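You operate a simulated robot arm through the tools that you are given. There is no shell and no other tool. Be economical: measure what you need, move in short steps, check, and stop when the job is done.

Carry out the task below with a simulated robot arm. There is one attempt and no reset: what you move stays moved.

Task
Take the small carton and put it on the front of the steel bench. Then put the green guard on the front of the steel bench away on the top of the plywood bench. Then switch the orange switch on. Then put the yellow tile on the back of the steel bench. Then take the white relay and put it on the top of the upper wooden shelf. Then take the small silver frame panel and leave it on the white frame panel. Then fetch the silver primer can and stand it on the top of the vacuum plate. Then take the red puck and put it on top of the red capped lens. Do these in the order given. Set down upright: white relay, silver primer can.

The check looks at the end state, three seconds after you hand in, the way a careful person would. Anything else that was tipped, shoved, dropped, spilled or broken makes it a failure.

Robot
A 7-joint arm with a vacuum gripper on a trunk, on a base that drives. Base frame: it is fixed to the floor where the robot stands at the start and does not move with it; the origin is under the middle of the robot, x ahead of it, y to its left, z up; the surface under the hand at the start is at about z = 0.85. Lengths are in m, angles in rad, forces in N, time in s.
Its first joint turns from -2.897 to 2.897 rad. Places, roughly: back of the steel bench [1, 0.2, 0.8]; front of the steel bench (124x12 cm) [1.22, -0.38, 0.84]; green guard (6x5x3 cm) [0.9, -0.4, 0.9]; orange switch [2, -0.4, 0.9]; red capped lens (6x6x4 cm) [-2.6, -0.7, 0.9]; red puck (4x4x2 cm) [-2.9, -0.8, 0.9]; silver primer can [-3, -0.75, 1]; small carton [0.5, 0, 0.75]; small silver frame panel (17x12x3 cm) [-2.7, 0.2, 0.9]; top of the plywood bench [-5.1, 0, 0.8]; top of the upper wooden shelf (17x77 cm) [3.66, -1.76, 1.16]; top of the vacuum plate (22x15 cm) [-1.12, -1.36, 0.92]; white frame panel (32x22x3 cm) [-7.1, -2.2, 0.8]; white relay (4x4x6 cm) [3.9, -0.1, 0.9]; yellow tile [3.5, 0.25, 0.75]. Payload 1.06 kg.
Tool frame: the origin (TCP) lies in the middle of the cups' lips, and z points out of the cups. The gripper has 1 cup of 0.024 m across, covering 0.024 by 0.024 m (tool x, y); the bellows give 0.008 m. With the vacuum on, a cup seals on a smooth face that it is pressed against (1 to 4 N); it does not hold porous or soft things. The pull reaches 23 N.
Orientation is that of the tool frame in the base frame, as [roll, pitch, yaw] about the fixed x, y, z axes, in that order (R = Rz(yaw) Ry(pitch) Rx(roll)). With the cups facing straight down, the tool's x points along the base's -x, its y along +y and its z along -z.

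Tools
- The arm moves only by the tool arm_command. Its argument "plan" is a list of rows, each an object (a shift or turn left out is 0, a gripper value left out holds the last) with "rot": the turn, a rotation vector about the base's x, y, z in rad, a list of three; "dp": the shift along the base's x, y, z in m, a list of three; "valve": the vacuum: 1 switches it on, -1 off. In form: [{"rot": [wx, wy, wz], "dp": [x, y, z], "valve": valve}, ...]. A call has 1 to 20 rows; each row is the pose to reach, as a shift and turn from the pose commanded when the call began. Each row takes 0.2 s and may step no farther than 0.05 m and 0.15 rad from the row before; otherwise, or with a gripper value out of range, the whole call is refused. Where a pose cannot be reached the arm comes as near as it can. A force on the tool above 40 N (or 10 N above the force at the start of the call, whichever is more), or a blocked arm, ends the call early, and 0.2 s more pass. The pull builds up within a second once a cup has sealed. Time passes only in rows, and 0.2 s behind the last, so rows that repeat a pose give it time. It gives the time, the measured TCP pose, the force on the tool (base axes) and the pull of the vacuum at its end, in the units of the frame above (readings bear some noise), with the torque about the TCP (base axes, N m) and any sound that the robot's microphone picked up.
- Cameras (640 x 400 px; columns grow to the right, rows downward): "scene" is now at [0.1786, 0.1823, 1.482]; the picture's right is [-0.34, -0.94, 0.00], its down [-0.61, 0.22, -0.76] and it looks along [0.71, -0.26, -0.65] (base axes); focal length 281 px, centre (320, 200). "wrist" rides on the gripper at [0.078, 0.019, -0.096] in the tool frame; the picture's right is [-0.24, 0.97, 0.00], its down [-0.71, -0.17, -0.68] and it looks along [-0.67, -0.16, 0.73] (tool axes); focal length 243 px, centre (320, 200). There is no depth. A picture from a camera that has moved, and an enlarged one, comes with that camera's place and axes in the base frame and with its lens.
- capture(camera): a new picture of that camera. No time passes.
- drive_base(legs): drives the robot by 1 to 6 legs, each [ahead, left, turn to the left] in m, m and rad, along the robot's own axes; the way and the turn of a leg run together, so that a leg with both is an arc; at most 1.5 m and 3.142 rad a leg. The arm and the cameras ride along, it lands a little off, and it stops where it bumps. It gives what a move gives.
- turn_head(pan, tilt): turns the head with the scene camera to pan (to the left, within 2.094 rad either way) and tilt (down, from -0.506 to 1.204), counted from straight ahead of the robot. It gives what a move gives.
- enlarge(camera, box): a new picture of the part [left, top, right, bottom] of that camera's present view, enlarged. No time passes.
- close_job(): hands the job in; it is judged then, once.

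Go step by step. Nothing tells you exact positions but the pictures and the camera data: compare them with the known pose of the tool, close in by small moves and look again before you grip or let go. The budget is 217 turns and 218 pictures, counting those below and the enlarged ones. Unless the task says otherwise, let go and move clear before handing in, and close with one line.

The tools are called after "Call:" by a JSON object that holds its "fn" and its "kwargs". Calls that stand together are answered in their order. arm_command: Moves the arm, as the interface text tells. Its arguments: {"type":"object","properties":{"plan":{"type":"array"}},"required":["plan"]} The other tools are called the same way: drive_base (legs) drives the base; turn_head (pan, tilt) turns the head that bears the scene camera; capture (camera) takes a picture; enlarge (camera, box) takes an enlarged picture of a part of a camera's view; close_job () hands the job in.

At the start:

```text
time: 0.0
eef_pos: [0.59, -0.0256, 1.1804]
tool_rot: [-3.141, 0.002, -3.141]
ft_force: [-0.3, -0.2, -0.1]
wrist_torque: [0.0, 0.0, -0.01]
pull: 0.1
robot x, y, heading: [0.001, -0.0014, 0.0]
head pan, tilt: [-0.347, 0.707]
```

scene: 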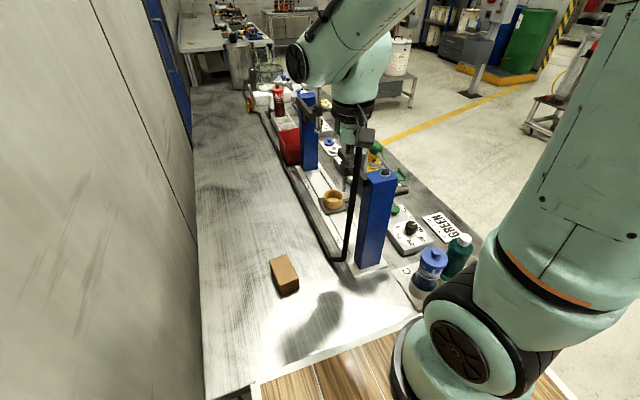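
wrist: 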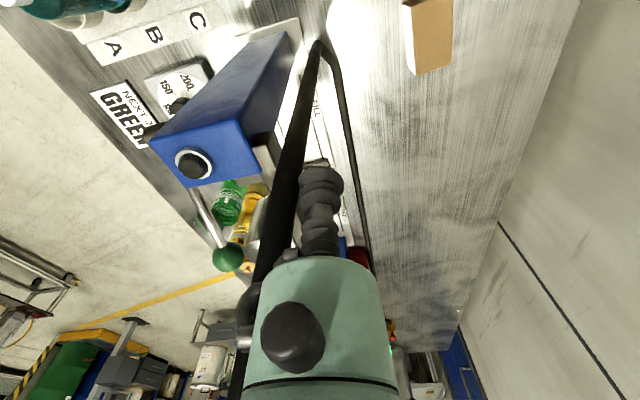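

I see the steel bench with a brown carton near (0.6, 0.12) and a blue fixture with bottles along the front strip. I'll take closer looks before moving.

Call:
{"fn": "enlarge", "kwargs": {"camera": "scene", "box": [240, 60, 480, 310]}}

Call:
{"fn": "enlarge", "kwargs": {"camera": "wrist", "box": [60, 0, 480, 280]}}

```text
1.60 times, centred on (360, 185) of scene
camera zoom: at [0.1786, 0.1823, 1.482], right [-0.34, -0.94, 0.0], down [-0.61, 0.22, -0.76], along [0.71, -0.26, -0.65], focal length 450 px, centre (256, 224)
```

zoom: 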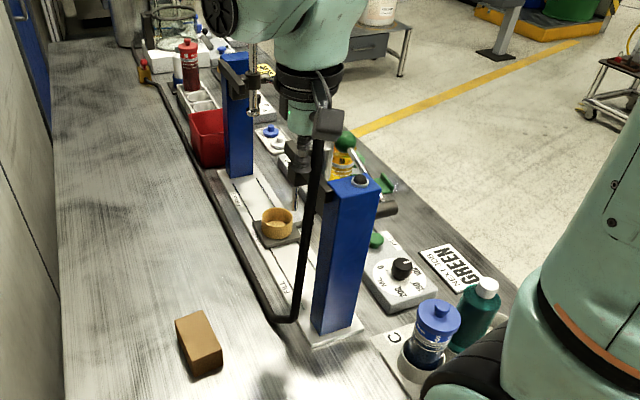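

```text
1.43 times, centred on (270, 140) of wrist
camera zoom: at [0.5105, -0.0066, 1.2763], right [0.24, 0.97, 0.0], down [0.71, -0.17, 0.68], along [0.67, -0.16, -0.73], focal length 347 px, centre (391, 286)
```

zoom: 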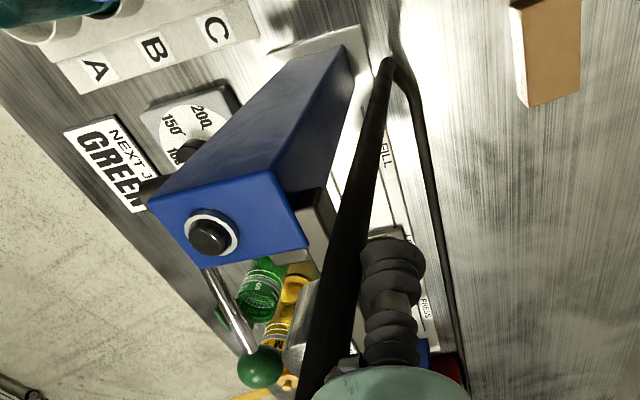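

The black bar near the gripper is unclear (a bench rail or a hose); I'll raise the arm a little to see whether it moves with it.

Call:
{"fn": "arm_command", "kwargs": {"plan": [{"dp": [0, 0, 0.03]}, {"dp": [0, 0, 0.06]}, {"dp": [0, 0, 0.1]}, {"dp": [0, 0, 0.1]}]}}

Call:
{"fn": "enlarge", "kwargs": {"camera": "scene", "box": [240, 60, 480, 310]}}

Call:
{"fn": "capture", "kwargs": {"camera": "wrist"}}

```text
time: 1.0
eef_pos: [0.5902, -0.0235, 1.2802]
tool_rot: [-3.141, -0.001, 3.141]
ft_force: [0.1, 0.3, 0.8]
wrist_torque: [-0.04, 0.01, -0.02]
pull: 0.0
robot x, y, heading: [-0.0013, -0.0026, 0.0]
head pan, tilt: [-0.347, 0.707]
```

```text
1.60 times, centred on (360, 185) of scene
camera zoom: at [0.1786, 0.1823, 1.482], right [-0.34, -0.94, 0.0], down [-0.61, 0.22, -0.76], along [0.71, -0.26, -0.65], focal length 450 px, centre (256, 224)
```

zoom: 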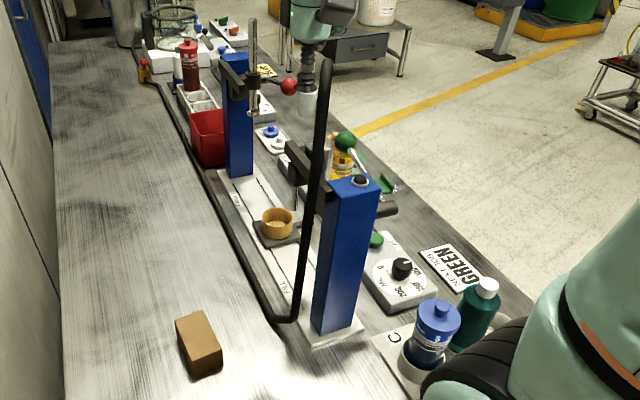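

```text
212 pictures are left
camera wrist: at [0.5118, -0.0044, 1.377], right [0.24, 0.97, 0.0], down [0.71, -0.17, 0.68], along [0.67, -0.16, -0.73], focal length 243 px, centre (320, 200)
```

wrist: 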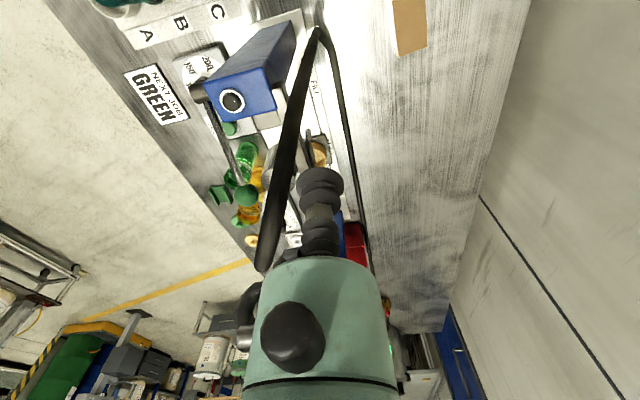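

The black bar is a free-standing leaning pole next to the fixture, with its top near (0.67, -0.09, 1.27), so I'll stay left of it. Next I move above the carton at about (0.60, 0.12) and look.

Call:
{"fn": "arm_command", "kwargs": {"plan": [{"dp": [0, 0.04, 0]}, {"dp": [0, 0.08, 0]}, {"dp": [0, 0.12, -0.02]}, {"dp": [0.01, 0.145, -0.06]}, {"dp": [0.01, 0.145, -0.1]}, {"dp": [0.01, 0.145, -0.15]}, {"dp": [0.01, 0.145, -0.19]}, {"dp": [0.01, 0.145, -0.23]}, {"dp": [0.01, 0.145, -0.23]}, {"dp": [0.01, 0.145, -0.23]}]}}

Call:
{"fn": "capture", "kwargs": {"camera": "wrist"}}

Call:
{"fn": "capture", "kwargs": {"camera": "scene"}}

```text
time: 3.2
eef_pos: [0.6, 0.1165, 1.0495]
tool_rot: [3.141, -0.002, -3.141]
ft_force: [0.8, 0.1, -1.1]
wrist_torque: [-0.04, 0.01, -0.01]
pull: 0.0
robot x, y, heading: [0.001, -0.0006, 0.002]
head pan, tilt: [-0.347, 0.707]
```

```text
211 pictures are left
camera wrist: at [0.5211, 0.1359, 1.1452], right [0.24, 0.97, 0.0], down [0.71, -0.17, 0.68], along [0.67, -0.16, -0.73], focal length 243 px, centre (320, 200)
```

wrist: 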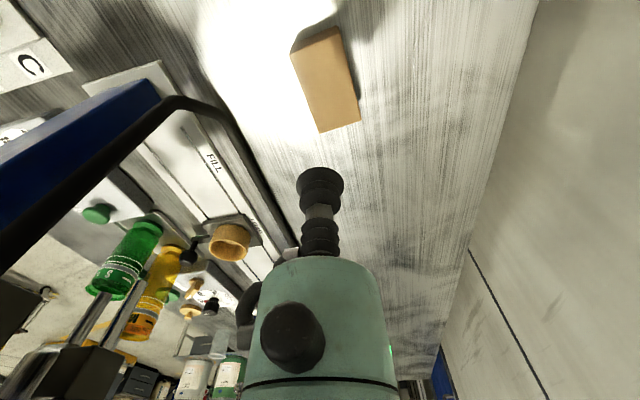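

```text
210 pictures are left
camera scene: at [0.1786, 0.1823, 1.482], right [-0.34, -0.94, 0.0], down [-0.61, 0.22, -0.76], along [0.71, -0.26, -0.65], focal length 281 px, centre (320, 200)
```

scene: 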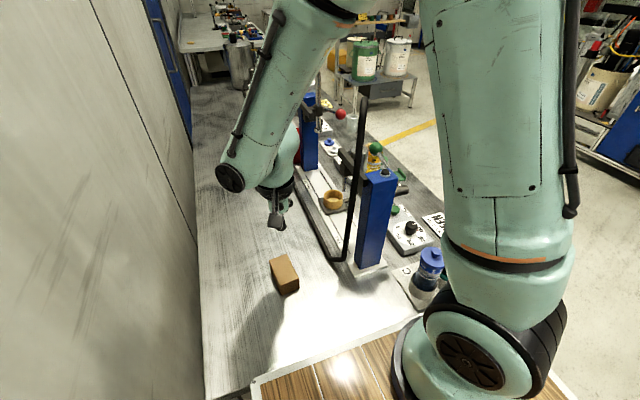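

The carton is about 8.5 x 4.5 cm, with its centre near (0.604, 0.124) and its top near z 0.893. I'll descend with the vacuum on.

Call:
{"fn": "arm_command", "kwargs": {"plan": [{"dp": [0.004, 0.006, -0.04]}, {"dp": [0.004, 0.006, -0.08]}, {"dp": [0.004, 0.006, -0.12]}, {"dp": [0.004, 0.006, -0.14], "valve": 1}, {"dp": [0.004, 0.006, -0.147], "valve": 1}, {"dp": [0.004, 0.006, -0.147], "valve": 1}]}}

Call:
{"fn": "capture", "kwargs": {"camera": "scene"}}

```text
time: 4.6
eef_pos: [0.605, 0.125, 0.904]
tool_rot: [-3.141, 0.001, -3.14]
ft_force: [0.3, -0.3, 0.6]
wrist_torque: [0.0, 0.02, 0.04]
pull: 0.1
robot x, y, heading: [-0.003, 0.0047, -0.007]
head pan, tilt: [-0.347, 0.707]
```

```text
209 pictures are left
camera scene: at [0.1786, 0.1823, 1.482], right [-0.34, -0.94, 0.0], down [-0.61, 0.22, -0.76], along [0.71, -0.26, -0.65], focal length 281 px, centre (320, 200)
```

scene: 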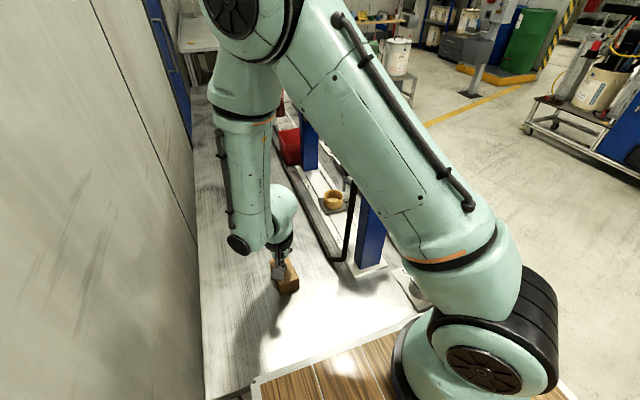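

Call:
{"fn": "arm_command", "kwargs": {"plan": [{"dp": [0, 0, -0.004]}, {"dp": [0, 0, -0.008]}, {"dp": [0, 0, -0.012]}, {"dp": [0, 0, -0.015]}, {"dp": [0, 0, -0.015]}]}}

```text
time: 5.8
eef_pos: [0.6035, 0.1249, 0.8887]
tool_rot: [3.141, 0.003, -3.142]
ft_force: [1.9, 3.3, 11.9]
wrist_torque: [0.0, 0.0, 0.0]
pull: 22.8
robot x, y, heading: [-0.0024, -0.0033, 0.002]
head pan, tilt: [-0.347, 0.707]
```

Sealed. Lifting the carton straight up, then looking right to plan the drive.

Call:
{"fn": "arm_command", "kwargs": {"plan": [{"dp": [0, 0, 0.02]}, {"dp": [0, 0, 0.06]}, {"dp": [0, 0, 0.1]}, {"dp": [-0.03, 0, 0.14]}, {"dp": [-0.06, 0, 0.18]}, {"dp": [-0.08, 0, 0.22]}, {"dp": [-0.1, 0, 0.26]}, {"dp": [-0.1, 0, 0.3]}, {"dp": [-0.1, 0, 0.3]}]}}

Call:
{"fn": "turn_head", "kwargs": {"pan": -1.4, "tilt": 0.6}}

Call:
{"fn": "capture", "kwargs": {"camera": "scene"}}

```text
time: 7.8
eef_pos: [0.504, 0.1256, 1.1874]
tool_rot: [-3.141, -0.001, -3.141]
ft_force: [0.2, -0.6, -1.5]
wrist_torque: [0.01, 0.02, -0.03]
pull: 22.3
robot x, y, heading: [0.003, 0.0015, 0.0]
head pan, tilt: [-0.347, 0.707]
```

```text
time: 9.1
eef_pos: [0.5034, 0.1247, 1.1869]
tool_rot: [3.141, 0.0, 3.14]
ft_force: [0.2, -0.1, -1.8]
wrist_torque: [0.0, 0.03, 0.01]
pull: 22.2
robot x, y, heading: [-0.0029, -0.0008, -0.0]
head pan, tilt: [-1.4, 0.6]
```

```text
208 pictures are left
camera scene: at [0.1141, 0.1241, 1.4912], right [-0.99, -0.17, 0.0], down [-0.1, 0.56, -0.83], along [0.14, -0.81, -0.56], focal length 281 px, centre (320, 200)
```

scene: 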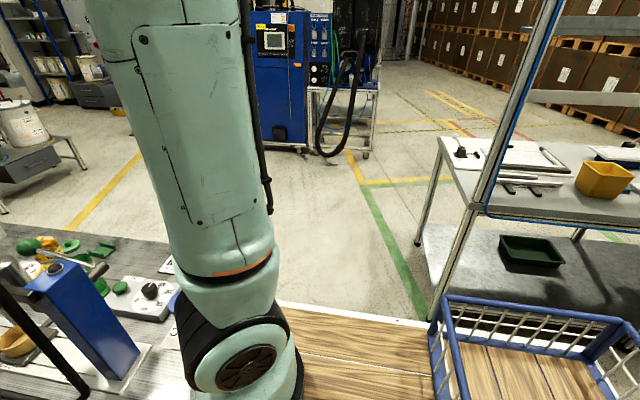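

There is a wooden deck below with a blue basket; I need to know whether it belongs to the robot. Looking around.

Call:
{"fn": "turn_head", "kwargs": {"pan": -2.0, "tilt": 0.9}}

Call:
{"fn": "capture", "kwargs": {"camera": "scene"}}

Call:
{"fn": "turn_head", "kwargs": {"pan": 1.8, "tilt": 0.8}}

Call:
{"fn": "capture", "kwargs": {"camera": "scene"}}

```text
time: 10.1
eef_pos: [0.5036, 0.1262, 1.1871]
tool_rot: [3.142, 0.0, -3.141]
ft_force: [0.6, -0.2, -1.8]
wrist_torque: [0.0, -0.02, -0.01]
pull: 22.7
robot x, y, heading: [-0.0001, 0.0013, 0.004]
head pan, tilt: [-2.0, 0.901]
```

```text
207 pictures are left
camera scene: at [0.0676, 0.1425, 1.4665], right [-0.91, 0.42, 0.0], down [0.33, 0.71, -0.62], along [-0.26, -0.57, -0.78], focal length 281 px, centre (320, 200)
```

scene: 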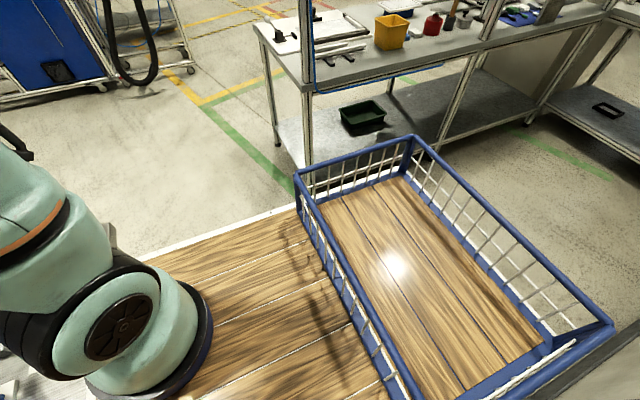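

```text
time: 13.2
eef_pos: [0.5036, 0.1267, 1.1872]
tool_rot: [-3.141, 0.001, 3.141]
ft_force: [-0.6, 0.0, -1.3]
wrist_torque: [0.01, -0.01, -0.01]
pull: 22.6
robot x, y, heading: [-0.0033, -0.0013, 0.003]
head pan, tilt: [1.799, 0.799]
```

```text
206 pictures are left
camera scene: at [0.0807, 0.2898, 1.4743], right [0.97, 0.23, 0.0], down [0.16, -0.7, -0.7], along [-0.16, 0.68, -0.72], focal length 281 px, centre (320, 200)
```

scene: 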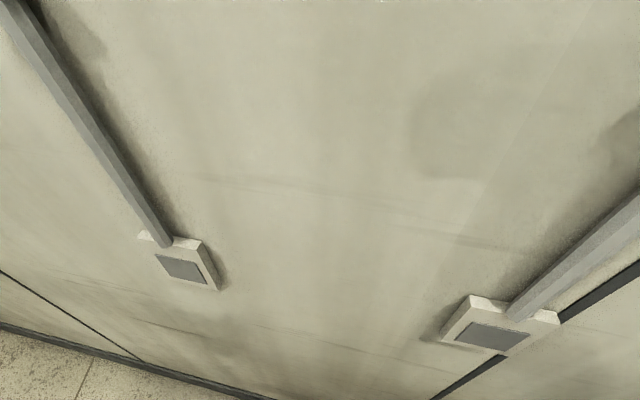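

The deck and basket ride on the robot. Before driving I need its footprint, so I look straight down at the deck edges.

Call:
{"fn": "turn_head", "kwargs": {"pan": 0.3, "tilt": 1.2}}

Call:
{"fn": "capture", "kwargs": {"camera": "scene"}}

Call:
{"fn": "turn_head", "kwargs": {"pan": -2.09, "tilt": 1.2}}

Call:
{"fn": "capture", "kwargs": {"camera": "scene"}}

Call:
{"fn": "turn_head", "kwargs": {"pan": 2.09, "tilt": 1.1}}

Call:
{"fn": "capture", "kwargs": {"camera": "scene"}}

```text
time: 14.8
eef_pos: [0.5045, 0.1253, 1.1872]
tool_rot: [3.14, 0.001, 3.141]
ft_force: [-0.1, 0.5, -1.2]
wrist_torque: [-0.01, 0.03, -0.01]
pull: 22.3
robot x, y, heading: [-0.0002, 0.0014, -0.001]
head pan, tilt: [0.3, 1.201]
```

```text
205 pictures are left
camera scene: at [0.1524, 0.2278, 1.4466], right [0.3, -0.96, 0.0], down [-0.89, -0.28, -0.36], along [0.35, 0.11, -0.93], focal length 281 px, centre (320, 200)
```

scene: 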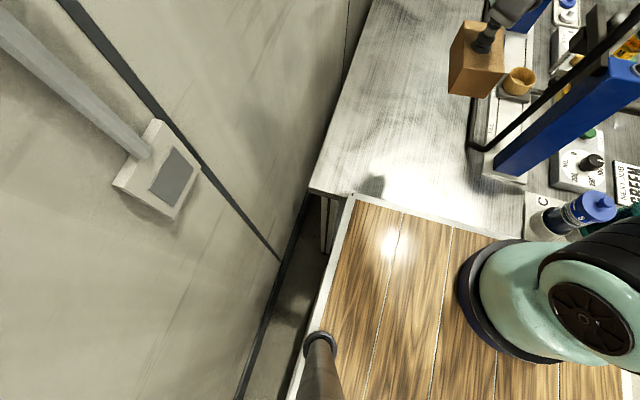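

```text
time: 17.0
eef_pos: [0.5043, 0.1254, 1.1876]
tool_rot: [-3.141, -0.001, -3.141]
ft_force: [0.4, -0.2, -2.1]
wrist_torque: [0.02, 0.0, 0.03]
pull: 23.2
robot x, y, heading: [0.0055, -0.0003, -0.003]
head pan, tilt: [-2.089, 1.201]
```

```text
204 pictures are left
camera scene: at [0.0713, 0.1626, 1.4466], right [-0.87, 0.49, 0.0], down [0.46, 0.81, -0.36], along [-0.18, -0.31, -0.93], focal length 281 px, centre (320, 200)
```

scene: 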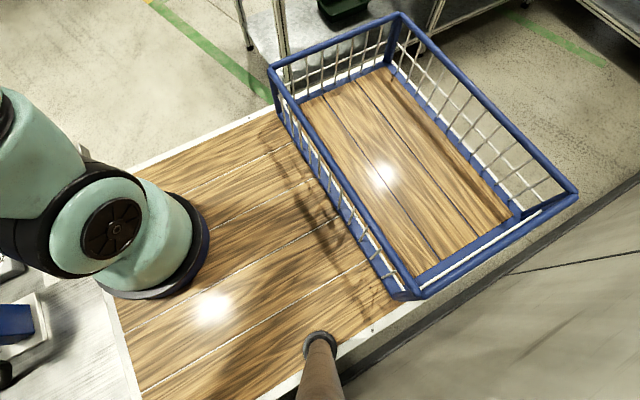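

```text
time: 20.4
eef_pos: [0.5047, 0.1261, 1.1868]
tool_rot: [-3.14, 0.0, 3.141]
ft_force: [0.5, 0.3, -1.4]
wrist_torque: [0.0, -0.02, 0.01]
pull: 22.9
robot x, y, heading: [-0.0009, 0.0015, -0.003]
head pan, tilt: [2.089, 1.1]
```

```text
203 pictures are left
camera scene: at [0.0677, 0.266, 1.4526], right [0.87, 0.5, 0.0], down [0.44, -0.77, -0.45], along [-0.22, 0.39, -0.89], focal length 281 px, centre (320, 200)
```

scene: 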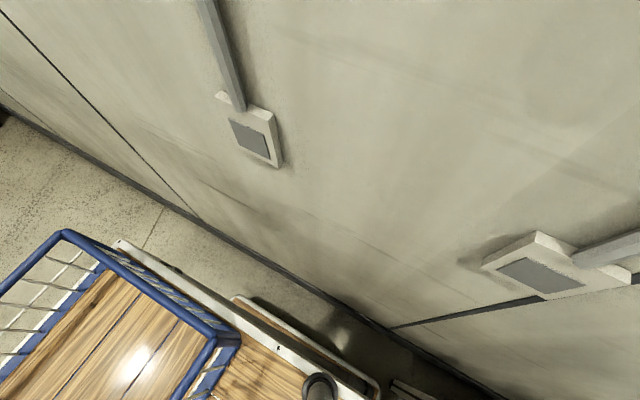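

The robot's deck is roughly ±0.4 m by ±0.27 m. I'll back off slightly and sidestep, turn right about 60°, and head through the gap to the front side of the bench.

Call:
{"fn": "drive_base", "kwargs": {"legs": [[-0.15, -0.18, 0], [0, 0, -1.05]]}}

Call:
{"fn": "turn_head", "kwargs": {"pan": 0, "tilt": 0.6}}

Call:
{"fn": "capture", "kwargs": {"camera": "scene"}}

```text
time: 24.9
eef_pos: [0.199, -0.559, 1.1865]
tool_rot: [3.141, 0.0, 2.074]
ft_force: [-0.2, 0.1, -2.1]
wrist_torque: [0.01, 0.01, 0.02]
pull: 22.7
robot x, y, heading: [-0.1537, -0.1765, -1.069]
head pan, tilt: [2.089, 1.1]
```

```text
time: 26.9
eef_pos: [0.1986, -0.5591, 1.1867]
tool_rot: [3.141, 0.0, 2.072]
ft_force: [0.4, 0.1, -1.3]
wrist_torque: [0.01, -0.01, 0.01]
pull: 22.3
robot x, y, heading: [-0.1565, -0.1763, -1.064]
head pan, tilt: [0.0, 0.6]
```

```text
202 pictures are left
camera scene: at [0.1192, -0.2404, 1.4912], right [-0.88, -0.48, 0.0], down [-0.27, 0.49, -0.82], along [0.4, -0.72, -0.57], focal length 281 px, centre (320, 200)
```

scene: 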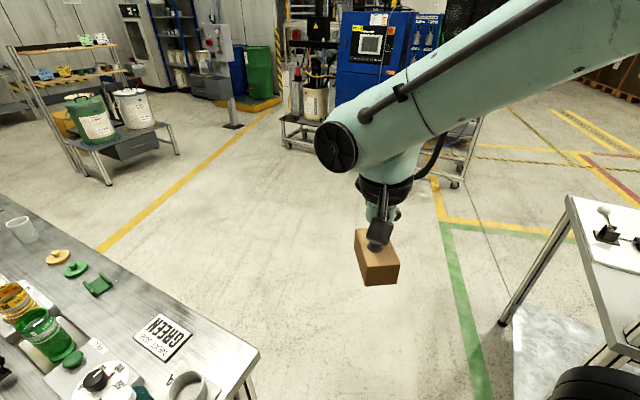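

Way is clear. Driving out and turning to face the bench from its front side.

Call:
{"fn": "drive_base", "kwargs": {"legs": [[1.1, 0, 0], [0, 0, 2.635]]}}

Call:
{"fn": "capture", "kwargs": {"camera": "scene"}}

Call:
{"fn": "capture", "kwargs": {"camera": "wrist"}}

```text
time: 38.8
eef_pos: [0.2552, -0.6518, 1.1869]
tool_rot: [3.141, 0.0, -1.578]
ft_force: [0.6, 0.3, -1.6]
wrist_torque: [-0.02, -0.04, 0.02]
pull: 23.1
robot x, y, heading: [0.3756, -1.1587, 1.564]
head pan, tilt: [0.0, 0.6]
```

```text
201 pictures are left
camera scene: at [0.1673, -0.9666, 1.4912], right [1.0, -0.01, 0.0], down [0.0, -0.56, -0.83], along [0.01, 0.83, -0.56], focal length 281 px, centre (320, 200)
```

scene: 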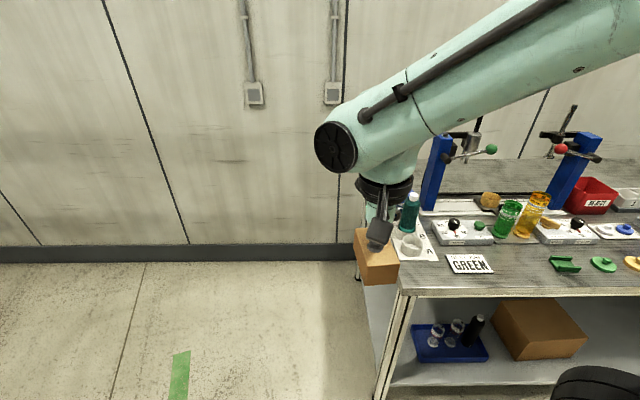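

```text
200 pictures are left
camera wrist: at [0.235, -0.7303, 1.2829], right [-0.97, 0.24, 0.0], down [0.18, 0.71, 0.68], along [0.17, 0.66, -0.73], focal length 243 px, centre (320, 200)
```

wrist: 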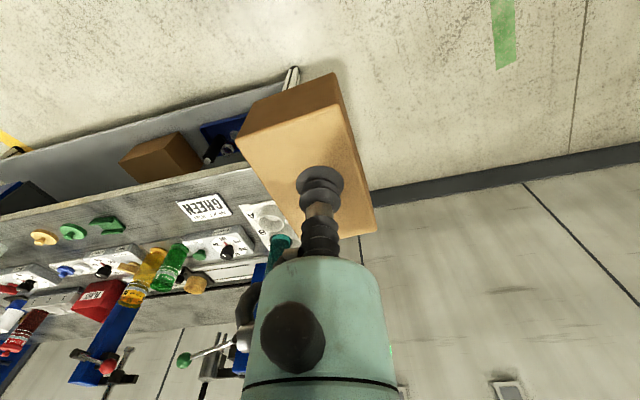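

Now sidestep right to get opposite the middle of the front strip.

Call:
{"fn": "drive_base", "kwargs": {"legs": [[0.06, -0.6, 0]]}}

Call:
{"fn": "turn_head", "kwargs": {"pan": -0.3, "tilt": 0.8}}

Call:
{"fn": "capture", "kwargs": {"camera": "scene"}}

Call:
{"fn": "capture", "kwargs": {"camera": "wrist"}}

```text
time: 42.2
eef_pos: [0.8471, -0.598, 1.1879]
tool_rot: [3.141, -0.001, -1.576]
ft_force: [0.1, -0.1, -1.2]
wrist_torque: [-0.01, 0.05, 0.0]
pull: 22.9
robot x, y, heading: [0.9737, -1.1012, 1.561]
head pan, tilt: [0.0, 0.6]
```

```text
time: 43.0
eef_pos: [0.8464, -0.5971, 1.1861]
tool_rot: [3.142, 0.0, -1.578]
ft_force: [-0.5, 0.2, -1.5]
wrist_torque: [-0.01, -0.02, 0.01]
pull: 23.2
robot x, y, heading: [0.97, -1.1047, 1.566]
head pan, tilt: [-0.3, 0.799]
```

```text
199 pictures are left
camera scene: at [0.7835, -0.9226, 1.4744], right [0.95, -0.3, 0.0], down [-0.22, -0.68, -0.7], along [0.21, 0.67, -0.72], focal length 281 px, centre (320, 200)
```

scene: 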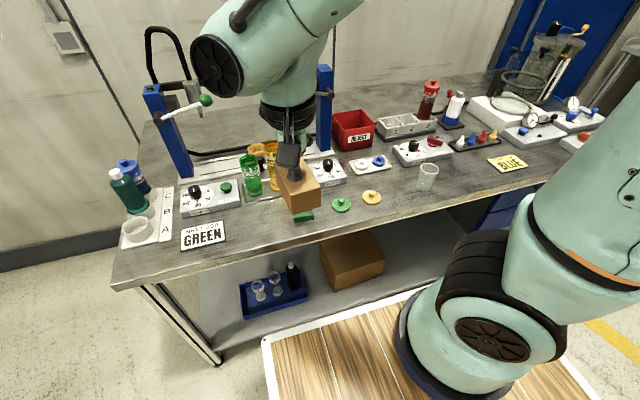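

```text
198 pictures are left
camera wrist: at [0.8273, -0.6748, 1.2829], right [-0.97, 0.24, 0.0], down [0.18, 0.71, 0.68], along [0.17, 0.66, -0.73], focal length 243 px, centre (320, 200)
```

wrist: 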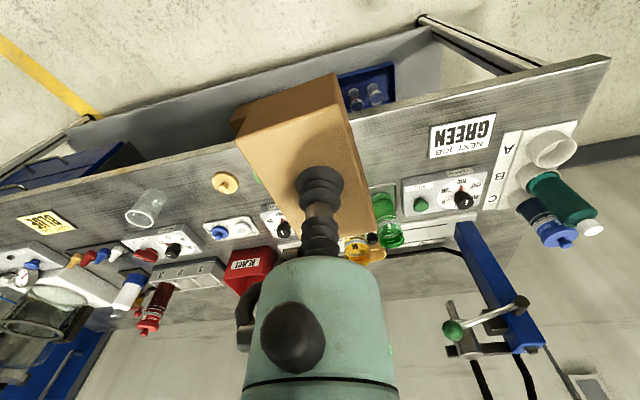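

I see a free stretch on the front strip between the GREEN card and the green guard, near (0.775, -0.383). I move the carton above it.

Call:
{"fn": "arm_command", "kwargs": {"plan": [{"dp": [-0.02, 0.04, 0]}, {"dp": [-0.035, 0.08, -0.02]}, {"dp": [-0.05, 0.12, -0.04]}, {"dp": [-0.06, 0.16, -0.07]}, {"dp": [-0.071, 0.195, -0.1]}, {"dp": [-0.071, 0.214, -0.14]}, {"dp": [-0.071, 0.214, -0.18]}, {"dp": [-0.071, 0.214, -0.22]}, {"dp": [-0.071, 0.214, -0.25]}, {"dp": [-0.071, 0.214, -0.25]}, {"dp": [-0.071, 0.214, -0.25]}]}}

Call:
{"fn": "capture", "kwargs": {"camera": "scene"}}

Call:
{"fn": "capture", "kwargs": {"camera": "wrist"}}

```text
refused: row 4 steps farther than a row can; nothing moved
```

```text
197 pictures are left
camera scene: at [0.7835, -0.9226, 1.4744], right [0.95, -0.3, 0.0], down [-0.22, -0.68, -0.7], along [0.21, 0.67, -0.72], focal length 281 px, centre (320, 200)
```

scene: 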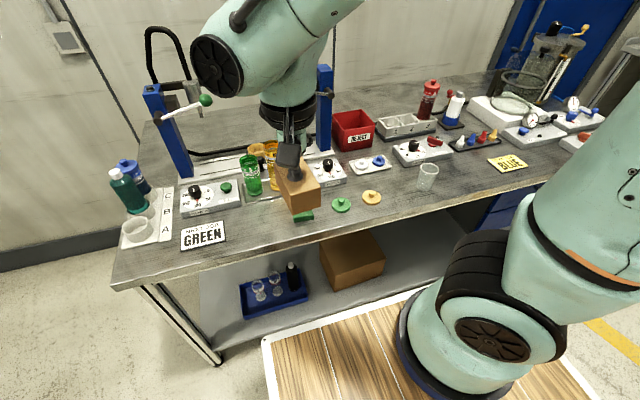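

```text
196 pictures are left
camera wrist: at [0.8273, -0.6748, 1.2829], right [-0.97, 0.24, 0.0], down [0.18, 0.71, 0.68], along [0.17, 0.66, -0.73], focal length 243 px, centre (320, 200)
```

wrist: 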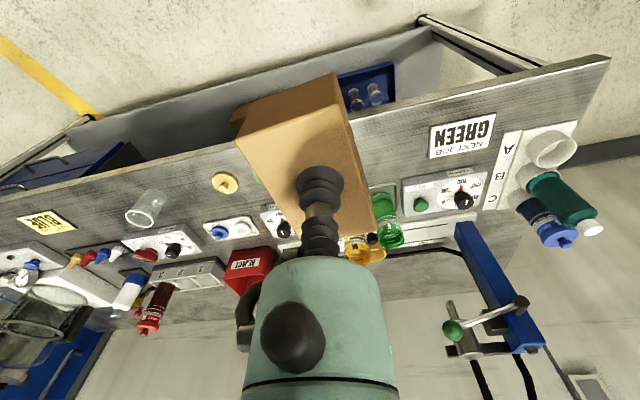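

Step too large; repeating with smaller steps.

Call:
{"fn": "arm_command", "kwargs": {"plan": [{"dp": [-0.02, 0.04, 0]}, {"dp": [-0.035, 0.08, -0.01]}, {"dp": [-0.05, 0.12, -0.02]}, {"dp": [-0.06, 0.16, -0.04]}, {"dp": [-0.071, 0.195, -0.06]}, {"dp": [-0.071, 0.214, -0.1]}, {"dp": [-0.071, 0.214, -0.14]}, {"dp": [-0.071, 0.214, -0.18]}, {"dp": [-0.071, 0.214, -0.22]}, {"dp": [-0.071, 0.214, -0.25]}, {"dp": [-0.071, 0.214, -0.25]}, {"dp": [-0.071, 0.214, -0.25]}]}}

Call:
{"fn": "capture", "kwargs": {"camera": "scene"}}

Call:
{"fn": "capture", "kwargs": {"camera": "wrist"}}

```text
time: 45.6
eef_pos: [0.7757, -0.3816, 0.9357]
tool_rot: [3.141, -0.001, -1.576]
ft_force: [0.0, -0.2, -0.7]
wrist_torque: [0.0, 0.0, 0.0]
pull: 22.7
robot x, y, heading: [0.9705, -1.1037, 1.561]
head pan, tilt: [-0.3, 0.799]
```

```text
195 pictures are left
camera scene: at [0.7835, -0.9226, 1.4743], right [0.95, -0.3, 0.0], down [-0.22, -0.68, -0.7], along [0.21, 0.66, -0.72], focal length 281 px, centre (320, 200)
```

scene: 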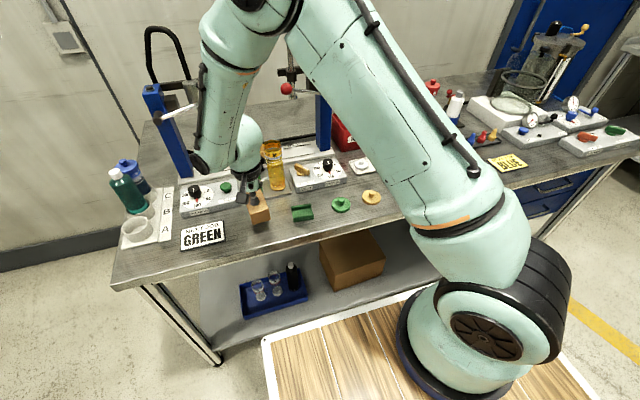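

```text
194 pictures are left
camera wrist: at [0.7551, -0.4591, 1.0319], right [-0.97, 0.24, 0.0], down [0.18, 0.71, 0.69], along [0.17, 0.66, -0.73], focal length 243 px, centre (320, 200)
```

wrist: 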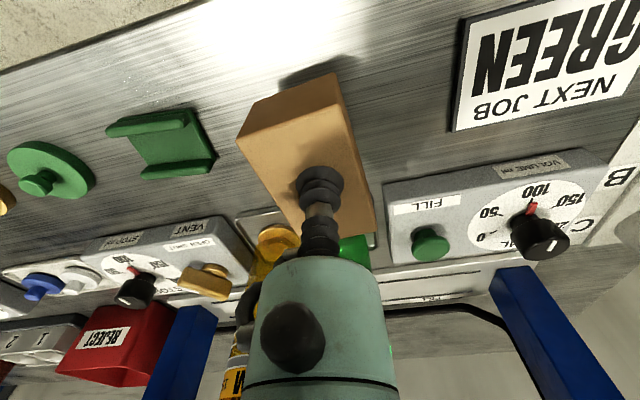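

The carton is over a clear spot. Lowering onto the surface (expected TCP ~0.889).

Call:
{"fn": "arm_command", "kwargs": {"plan": [{"dp": [0, 0, -0.02]}, {"dp": [0, 0, -0.035]}, {"dp": [0, 0, -0.041]}, {"dp": [0, 0, -0.044]}, {"dp": [0, 0, -0.046]}, {"dp": [0, 0, -0.046]}]}}

```text
time: 47.0
eef_pos: [0.7754, -0.3811, 0.8913]
tool_rot: [3.141, 0.001, -1.576]
ft_force: [-5.2, 3.8, 14.0]
wrist_torque: [-0.01, -0.01, 0.0]
pull: 23.1
robot x, y, heading: [0.9682, -1.1013, 1.566]
head pan, tilt: [-0.3, 0.799]
```

In contact. Releasing and rising.

Call:
{"fn": "arm_command", "kwargs": {"plan": [{"dp": [0, 0, 0.001], "valve": -1}, {"dp": [0, 0, 0.001]}, {"dp": [0, 0, 0.002]}, {"dp": [0, 0, 0.004]}, {"dp": [0, 0, 0.01]}, {"dp": [0, 0, 0.03]}, {"dp": [0, 0, 0.07]}, {"dp": [0.03, 0, 0.1]}, {"dp": [0.07, 0, 0.12]}, {"dp": [0.11, 0, 0.14]}, {"dp": [0.14, 0, 0.14]}, {"dp": [0.14, 0, 0.14]}]}}

Call:
{"fn": "capture", "kwargs": {"camera": "scene"}}

Call:
{"fn": "capture", "kwargs": {"camera": "wrist"}}

```text
time: 49.6
eef_pos: [0.9141, -0.3838, 1.0334]
tool_rot: [-3.141, -0.001, -1.575]
ft_force: [0.2, -0.4, -0.3]
wrist_torque: [-0.03, -0.04, 0.03]
pull: 0.0
robot x, y, heading: [0.9727, -1.1008, 1.563]
head pan, tilt: [-0.3, 0.799]
```

```text
193 pictures are left
camera scene: at [0.7835, -0.9226, 1.4743], right [0.95, -0.3, 0.0], down [-0.22, -0.68, -0.7], along [0.21, 0.66, -0.72], focal length 281 px, centre (320, 200)
```

scene: 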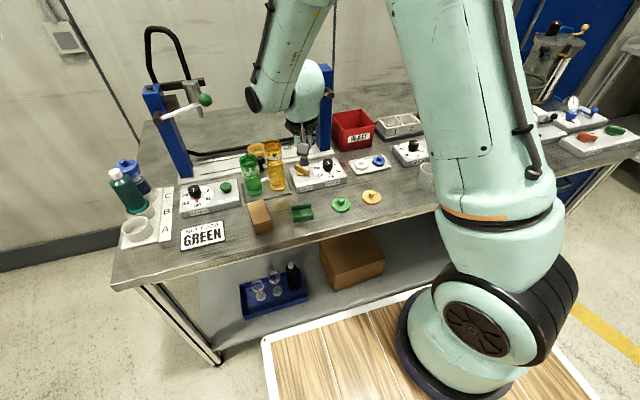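

```text
192 pictures are left
camera wrist: at [0.8944, -0.4609, 1.1299], right [-0.97, 0.24, 0.0], down [0.18, 0.71, 0.68], along [0.17, 0.66, -0.73], focal length 243 px, centre (320, 200)
```

wrist: 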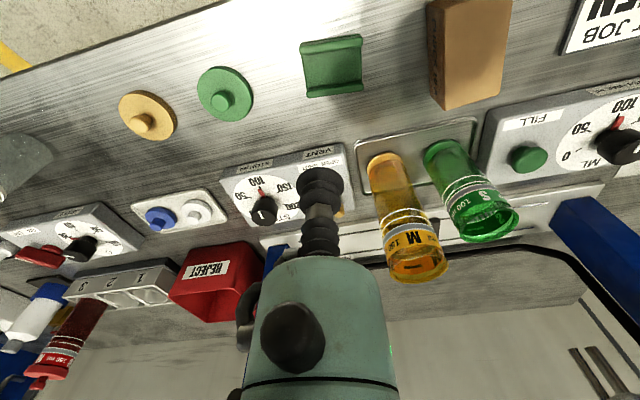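

The carton stands well. The green guard appears to be a channel; I look closer at it.

Call:
{"fn": "enlarge", "kwargs": {"camera": "wrist", "box": [250, 10, 420, 120]}}

Call:
{"fn": "enlarge", "kwargs": {"camera": "scene", "box": [230, 160, 390, 260]}}

```text
3.64 times, centred on (335, 65) of wrist
camera zoom: at [0.8944, -0.4609, 1.1299], right [-0.97, 0.24, 0.0], down [0.18, 0.71, 0.68], along [0.17, 0.66, -0.73], focal length 882 px, centre (266, 691)
```

zoom: 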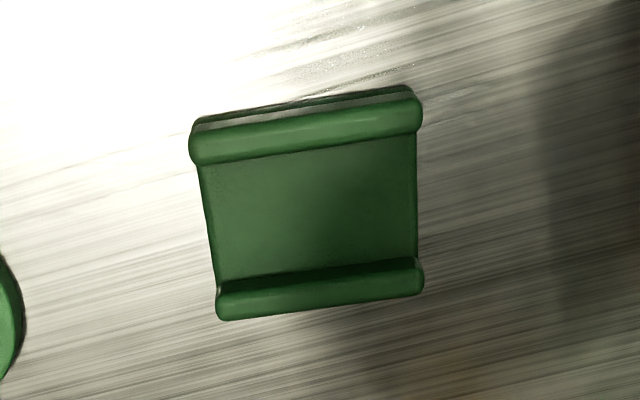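

```text
4.00 times, centred on (310, 210) of scene
camera zoom: at [0.7835, -0.9226, 1.4743], right [0.95, -0.3, 0.0], down [-0.22, -0.68, -0.7], along [0.21, 0.66, -0.72], focal length 1124 px, centre (360, 160)
```

zoom: 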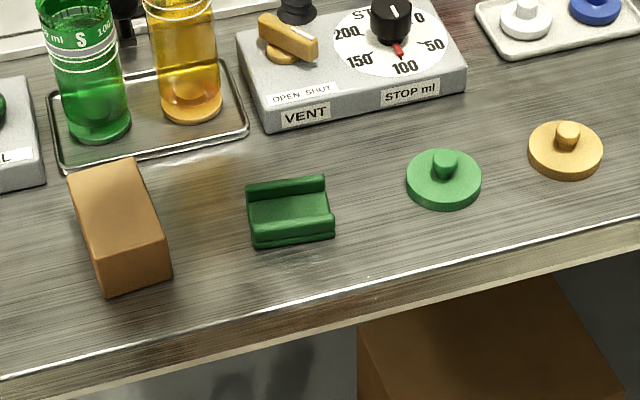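

The guard is an upward-open channel with a flat floor about 3 cm wide; centre near (0.899, -0.391). I descend to just above and check.

Call:
{"fn": "arm_command", "kwargs": {"plan": [{"dp": [-0.015, -0.007, -0.03]}, {"dp": [-0.015, -0.007, -0.07]}, {"dp": [-0.015, -0.007, -0.11]}, {"dp": [-0.015, -0.007, -0.135]}, {"dp": [-0.015, -0.007, -0.135]}, {"dp": [-0.015, -0.007, -0.135]}]}}

Call:
{"fn": "enlarge", "kwargs": {"camera": "wrist", "box": [220, 60, 420, 240]}}

Call:
{"fn": "enlarge", "kwargs": {"camera": "scene", "box": [250, 160, 370, 240]}}

```text
time: 51.0
eef_pos: [0.9037, -0.3919, 0.8938]
tool_rot: [3.142, 0.0, -1.575]
ft_force: [0.8, 0.4, -0.1]
wrist_torque: [0.01, -0.03, -0.02]
pull: 0.0
robot x, y, heading: [0.9706, -1.1044, 1.57]
head pan, tilt: [-0.3, 0.799]
```

```text
2.22 times, centred on (320, 150) of wrist
camera zoom: at [0.8836, -0.4688, 0.9908], right [-0.97, 0.24, 0.0], down [0.18, 0.71, 0.68], along [0.17, 0.66, -0.73], focal length 539 px, centre (320, 311)
```

zoom: 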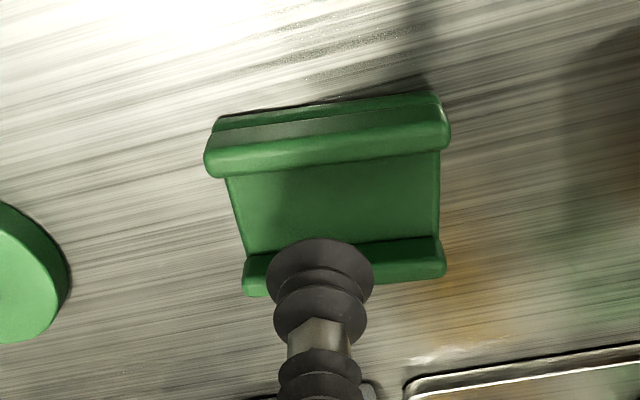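

```text
5.00 times, centred on (310, 200) of scene
camera zoom: at [0.7835, -0.9226, 1.4743], right [0.95, -0.3, 0.0], down [-0.22, -0.68, -0.7], along [0.21, 0.66, -0.72], focal length 1405 px, centre (370, 200)
```

zoom: 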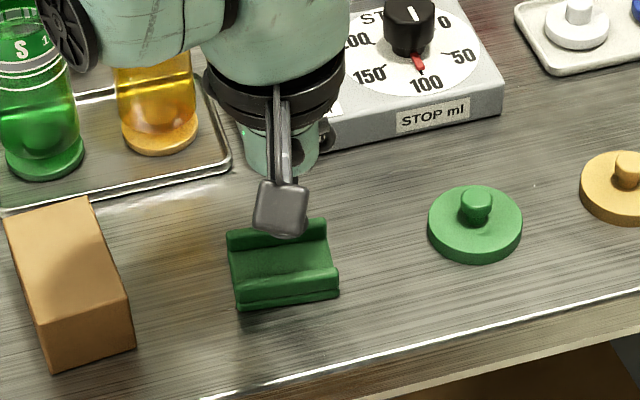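

Alignment is nearly right; a 2–4 mm correction, then down into the channel with vacuum on.

Call:
{"fn": "arm_command", "kwargs": {"plan": [{"dp": [-0.004, 0.002, 0]}, {"dp": [-0.004, 0.002, -0.012], "valve": 1}, {"dp": [-0.004, 0.002, -0.024]}, {"dp": [-0.004, 0.002, -0.03]}, {"dp": [-0.004, 0.002, -0.034]}, {"dp": [-0.004, 0.002, -0.037]}, {"dp": [-0.004, 0.002, -0.037]}, {"dp": [-0.004, 0.002, -0.037]}]}}

```text
time: 52.8
eef_pos: [0.8977, -0.3867, 0.859]
tool_rot: [-3.141, 0.0, -1.576]
ft_force: [0.9, 0.1, 0.7]
wrist_torque: [0.03, 0.02, 0.02]
pull: 22.6
robot x, y, heading: [0.9676, -1.1016, 1.562]
head pan, tilt: [-0.3, 0.799]
```

Sealed. Lifting the guard and retracting the arm for the drive.

Call:
{"fn": "arm_command", "kwargs": {"plan": [{"dp": [0, 0, 0.03]}, {"dp": [0, 0, 0.08]}, {"dp": [0, 0, 0.13]}, {"dp": [0, -0.02, 0.17]}, {"dp": [0, -0.06, 0.2]}, {"dp": [0.01, -0.1, 0.22]}, {"dp": [0.02, -0.14, 0.24]}, {"dp": [0.03, -0.17, 0.26]}, {"dp": [0.04, -0.2, 0.27]}, {"dp": [0.04, -0.2, 0.27]}]}}

Call:
{"fn": "capture", "kwargs": {"camera": "scene"}}

Call:
{"fn": "turn_head", "kwargs": {"pan": 2.0, "tilt": 0.3}}

Call:
{"fn": "capture", "kwargs": {"camera": "scene"}}

```text
time: 55.0
eef_pos: [0.9379, -0.5918, 1.1274]
tool_rot: [-3.141, 0.0, -1.576]
ft_force: [-0.6, 0.2, 0.2]
wrist_torque: [0.0, -0.01, 0.0]
pull: 23.0
robot x, y, heading: [0.9714, -1.1006, 1.565]
head pan, tilt: [-0.3, 0.799]
```

```text
187 pictures are left
camera scene: at [0.7835, -0.9225, 1.4743], right [0.95, -0.3, 0.0], down [-0.22, -0.68, -0.7], along [0.21, 0.66, -0.72], focal length 281 px, centre (320, 200)
```

scene: 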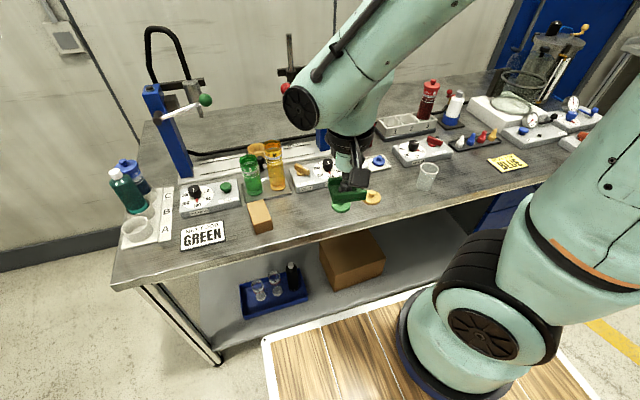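

```text
time: 57.1
eef_pos: [0.9359, -0.5911, 1.1266]
tool_rot: [3.14, 0.0, -1.576]
ft_force: [0.5, -0.2, -1.1]
wrist_torque: [0.02, -0.01, -0.03]
pull: 23.2
robot x, y, heading: [0.9698, -1.1035, 1.564]
head pan, tilt: [2.0, 0.3]
```

```text
186 pictures are left
camera scene: at [0.6741, -1.0378, 1.5187], right [-0.41, 0.91, 0.0], down [0.27, 0.12, -0.96], along [-0.87, -0.39, -0.3], focal length 281 px, centre (320, 200)
```

scene: 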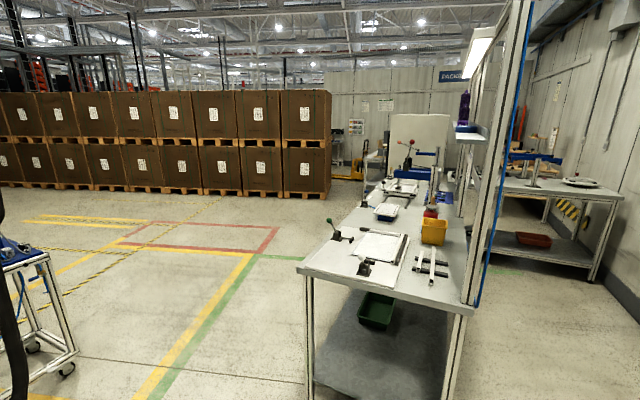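

The guard is held. I'll back away from the bench, turn toward -x, and travel along the open floor south of the table.

Call:
{"fn": "drive_base", "kwargs": {"legs": [[-0.9, 0, 0], [0, 0, 1.575], [1.5, 0, 0]]}}

Call:
{"fn": "turn_head", "kwargs": {"pan": 0, "tilt": 0.3}}

Call:
{"fn": "capture", "kwargs": {"camera": "scene"}}

Call:
{"fn": "turn_head", "kwargs": {"pan": -0.9, "tilt": 0.5}}

Call:
{"fn": "capture", "kwargs": {"camera": "scene"}}

```text
time: 72.7
eef_pos: [-1.0435, -1.9965, 1.1282]
tool_rot: [-3.141, 0.001, -0.019]
ft_force: [-0.4, 0.5, -0.8]
wrist_torque: [0.0, 0.03, -0.01]
pull: 23.5
robot x, y, heading: [-0.5334, -1.9723, 3.122]
head pan, tilt: [2.0, 0.3]
```

```text
time: 74.6
eef_pos: [-1.0443, -1.9958, 1.129]
tool_rot: [3.141, 0.0, -0.019]
ft_force: [0.7, -0.1, -1.3]
wrist_torque: [0.01, 0.0, 0.01]
pull: 23.1
robot x, y, heading: [-0.5303, -1.9713, 3.119]
head pan, tilt: [0.0, 0.3]
```

```text
185 pictures are left
camera scene: at [-0.731, -2.1746, 1.5187], right [0.02, 1.0, 0.0], down [0.3, -0.01, -0.96], along [-0.96, 0.02, -0.3], focal length 281 px, centre (320, 200)
```

scene: 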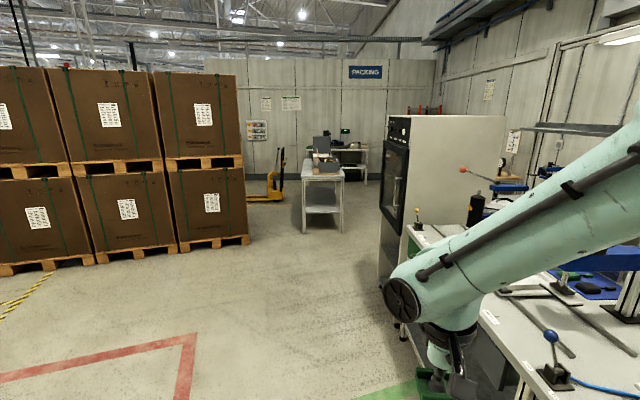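

```text
time: 75.8
eef_pos: [-1.0433, -1.9964, 1.1278]
tool_rot: [-3.141, -0.001, -0.017]
ft_force: [0.2, -0.1, -0.2]
wrist_torque: [0.0, -0.01, 0.02]
pull: 23.0
robot x, y, heading: [-0.5346, -1.9697, 3.119]
head pan, tilt: [-0.901, 0.499]
```

```text
184 pictures are left
camera scene: at [-0.6928, -2.104, 1.5003], right [0.8, 0.61, 0.0], down [0.29, -0.38, -0.88], along [-0.53, 0.7, -0.48], focal length 281 px, centre (320, 200)
```

scene: 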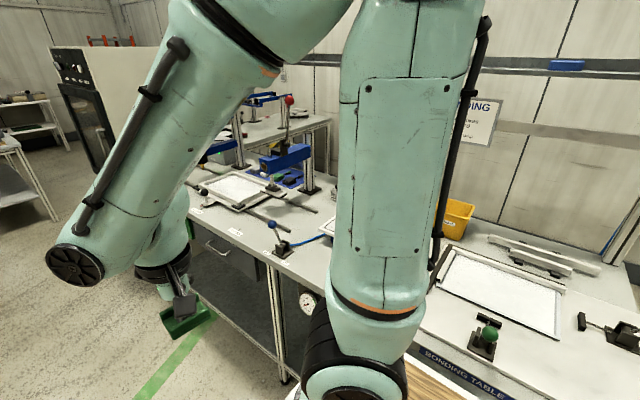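

The table edge is nearer than thought (y ≈ -1.62), so I shift south before going on, then look again.

Call:
{"fn": "drive_base", "kwargs": {"legs": [[0, 0.3, 0], [1.4, 0, 0]]}}

Call:
{"fn": "turn_head", "kwargs": {"pan": 0, "tilt": 0.3}}

Call:
{"fn": "capture", "kwargs": {"camera": "scene"}}

Call:
{"fn": "turn_head", "kwargs": {"pan": -1.2, "tilt": 0.4}}

Call:
{"fn": "capture", "kwargs": {"camera": "scene"}}

```text
time: 84.3
eef_pos: [-2.4346, -2.2326, 1.1272]
tool_rot: [-3.141, -0.001, -0.05]
ft_force: [-0.6, 0.3, -0.7]
wrist_torque: [-0.02, 0.02, 0.01]
pull: 22.6
robot x, y, heading: [-1.9205, -2.2199, 3.1]
head pan, tilt: [-0.901, 0.499]
```

```text
time: 85.5
eef_pos: [-2.4337, -2.2315, 1.1282]
tool_rot: [3.141, -0.002, -0.049]
ft_force: [0.0, -0.2, -0.1]
wrist_torque: [-0.01, 0.01, 0.03]
pull: 22.9
robot x, y, heading: [-1.9258, -2.2213, 3.09]
head pan, tilt: [0.0, 0.3]
```

```text
183 pictures are left
camera scene: at [-2.1265, -2.4197, 1.5187], right [0.05, 1.0, 0.0], down [0.3, -0.01, -0.96], along [-0.95, 0.05, -0.3], focal length 281 px, centre (320, 200)
```

scene: 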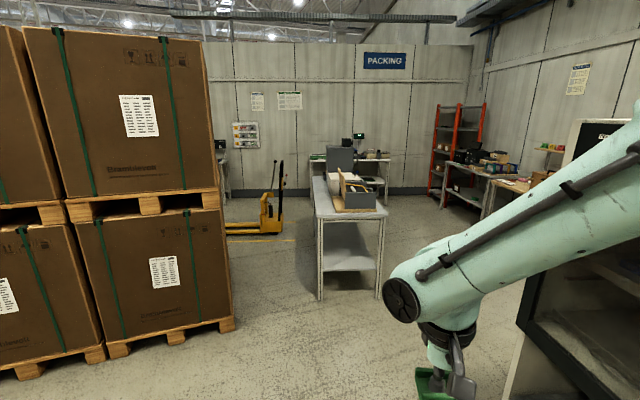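

```text
time: 86.9
eef_pos: [-2.433, -2.2323, 1.128]
tool_rot: [3.141, 0.001, -0.049]
ft_force: [-0.2, 0.1, -0.7]
wrist_torque: [-0.02, 0.01, 0.03]
pull: 22.8
robot x, y, heading: [-1.9184, -2.2223, 3.093]
head pan, tilt: [-1.201, 0.4]
```

```text
182 pictures are left
camera scene: at [-2.0626, -2.3364, 1.5094], right [0.95, 0.32, 0.0], down [0.12, -0.37, -0.92], along [-0.29, 0.87, -0.39], focal length 281 px, centre (320, 200)
```

scene: 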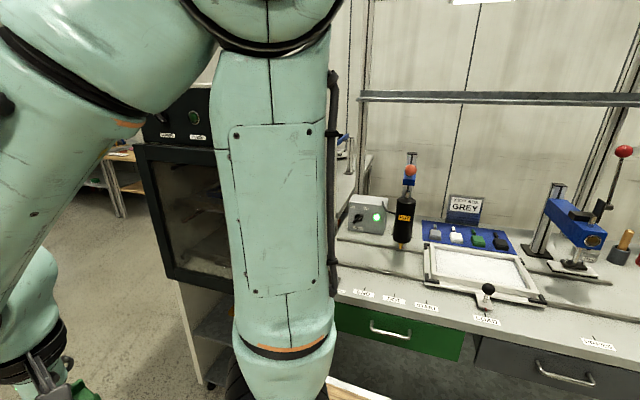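

I see the packing table at x < -4.1 and the benches beyond the cabinet. I drive to x ≈ -3.3, turn to face +y, and look at the plywood bench area.

Call:
{"fn": "drive_base", "kwargs": {"legs": [[1.38, 0, 0], [0, 0, -1.52]]}}

Call:
{"fn": "turn_head", "kwargs": {"pan": 0.3, "tilt": 0.4}}

Call:
{"fn": "capture", "kwargs": {"camera": "scene"}}

```text
time: 97.3
eef_pos: [-3.2819, -1.6142, 1.127]
tool_rot: [-3.141, 0.0, -1.592]
ft_force: [0.2, -0.1, -0.2]
wrist_torque: [0.0, -0.01, -0.01]
pull: 22.8
robot x, y, heading: [-3.2527, -2.1261, 1.552]
head pan, tilt: [-1.201, 0.4]
```

```text
time: 98.9
eef_pos: [-3.2806, -1.6157, 1.1265]
tool_rot: [-3.141, 0.0, -1.592]
ft_force: [0.8, -0.6, -0.3]
wrist_torque: [0.02, 0.02, -0.01]
pull: 24.2
robot x, y, heading: [-3.2581, -2.1253, 1.548]
head pan, tilt: [0.3, 0.4]
```

```text
181 pictures are left
camera scene: at [-3.4901, -1.9315, 1.5094], right [0.96, 0.27, 0.0], down [0.11, -0.37, -0.92], along [-0.25, 0.89, -0.39], focal length 281 px, centre (320, 200)
```

scene: 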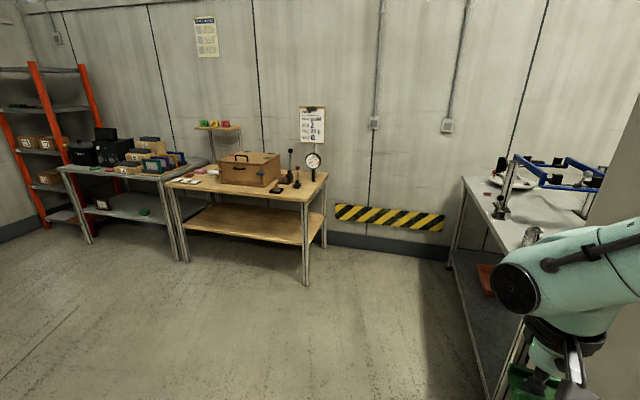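

The plywood bench stands ahead-left (about x -5.0…-4.05, front edge y ≈ -0.4). I drive diagonally past the packing table corner, then in front of it.

Call:
{"fn": "drive_base", "kwargs": {"legs": [[0.55, 0.45, 0], [0.48, 0, 0], [0, 0.7, 0]]}}

Call:
{"fn": "turn_head", "kwargs": {"pan": 0.0, "tilt": 0.7}}

Call:
{"fn": "capture", "kwargs": {"camera": "scene"}}

Call:
{"fn": "capture", "kwargs": {"camera": "wrist"}}

```text
time: 108.7
eef_pos: [-4.3715, -0.5135, 1.1285]
tool_rot: [-3.141, 0.0, -1.636]
ft_force: [0.0, 0.2, -0.1]
wrist_torque: [0.01, 0.05, 0.0]
pull: 22.6
robot x, y, heading: [-4.3685, -1.0228, 1.501]
head pan, tilt: [0.3, 0.4]
```

```text
time: 109.5
eef_pos: [-4.3709, -0.5141, 1.1272]
tool_rot: [3.14, 0.001, -1.634]
ft_force: [1.0, -0.7, -0.3]
wrist_torque: [-0.03, -0.01, -0.04]
pull: 23.4
robot x, y, heading: [-4.367, -1.026, 1.504]
head pan, tilt: [0.0, 0.7]
```

```text
180 pictures are left
camera scene: at [-4.5666, -0.8254, 1.4826], right [1.0, -0.06, 0.0], down [-0.04, -0.64, -0.77], along [0.05, 0.76, -0.64], focal length 281 px, centre (320, 200)
```

scene: 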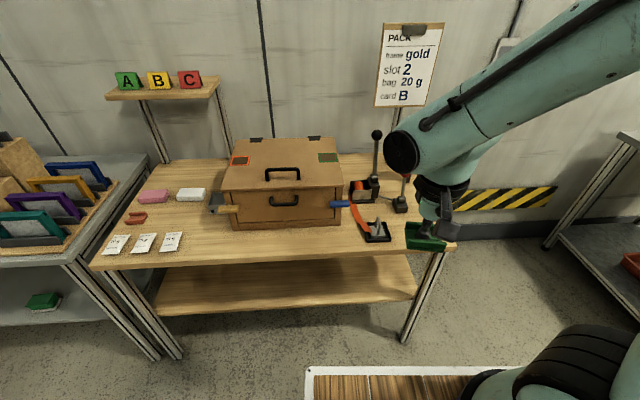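

```text
179 pictures are left
camera wrist: at [-4.3957, -0.5897, 1.2237], right [-0.95, 0.3, 0.0], down [0.22, 0.7, 0.68], along [0.2, 0.65, -0.73], focal length 243 px, centre (320, 200)
```

wrist: 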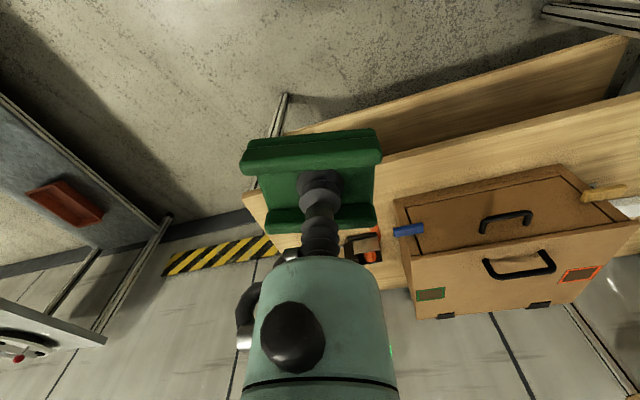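

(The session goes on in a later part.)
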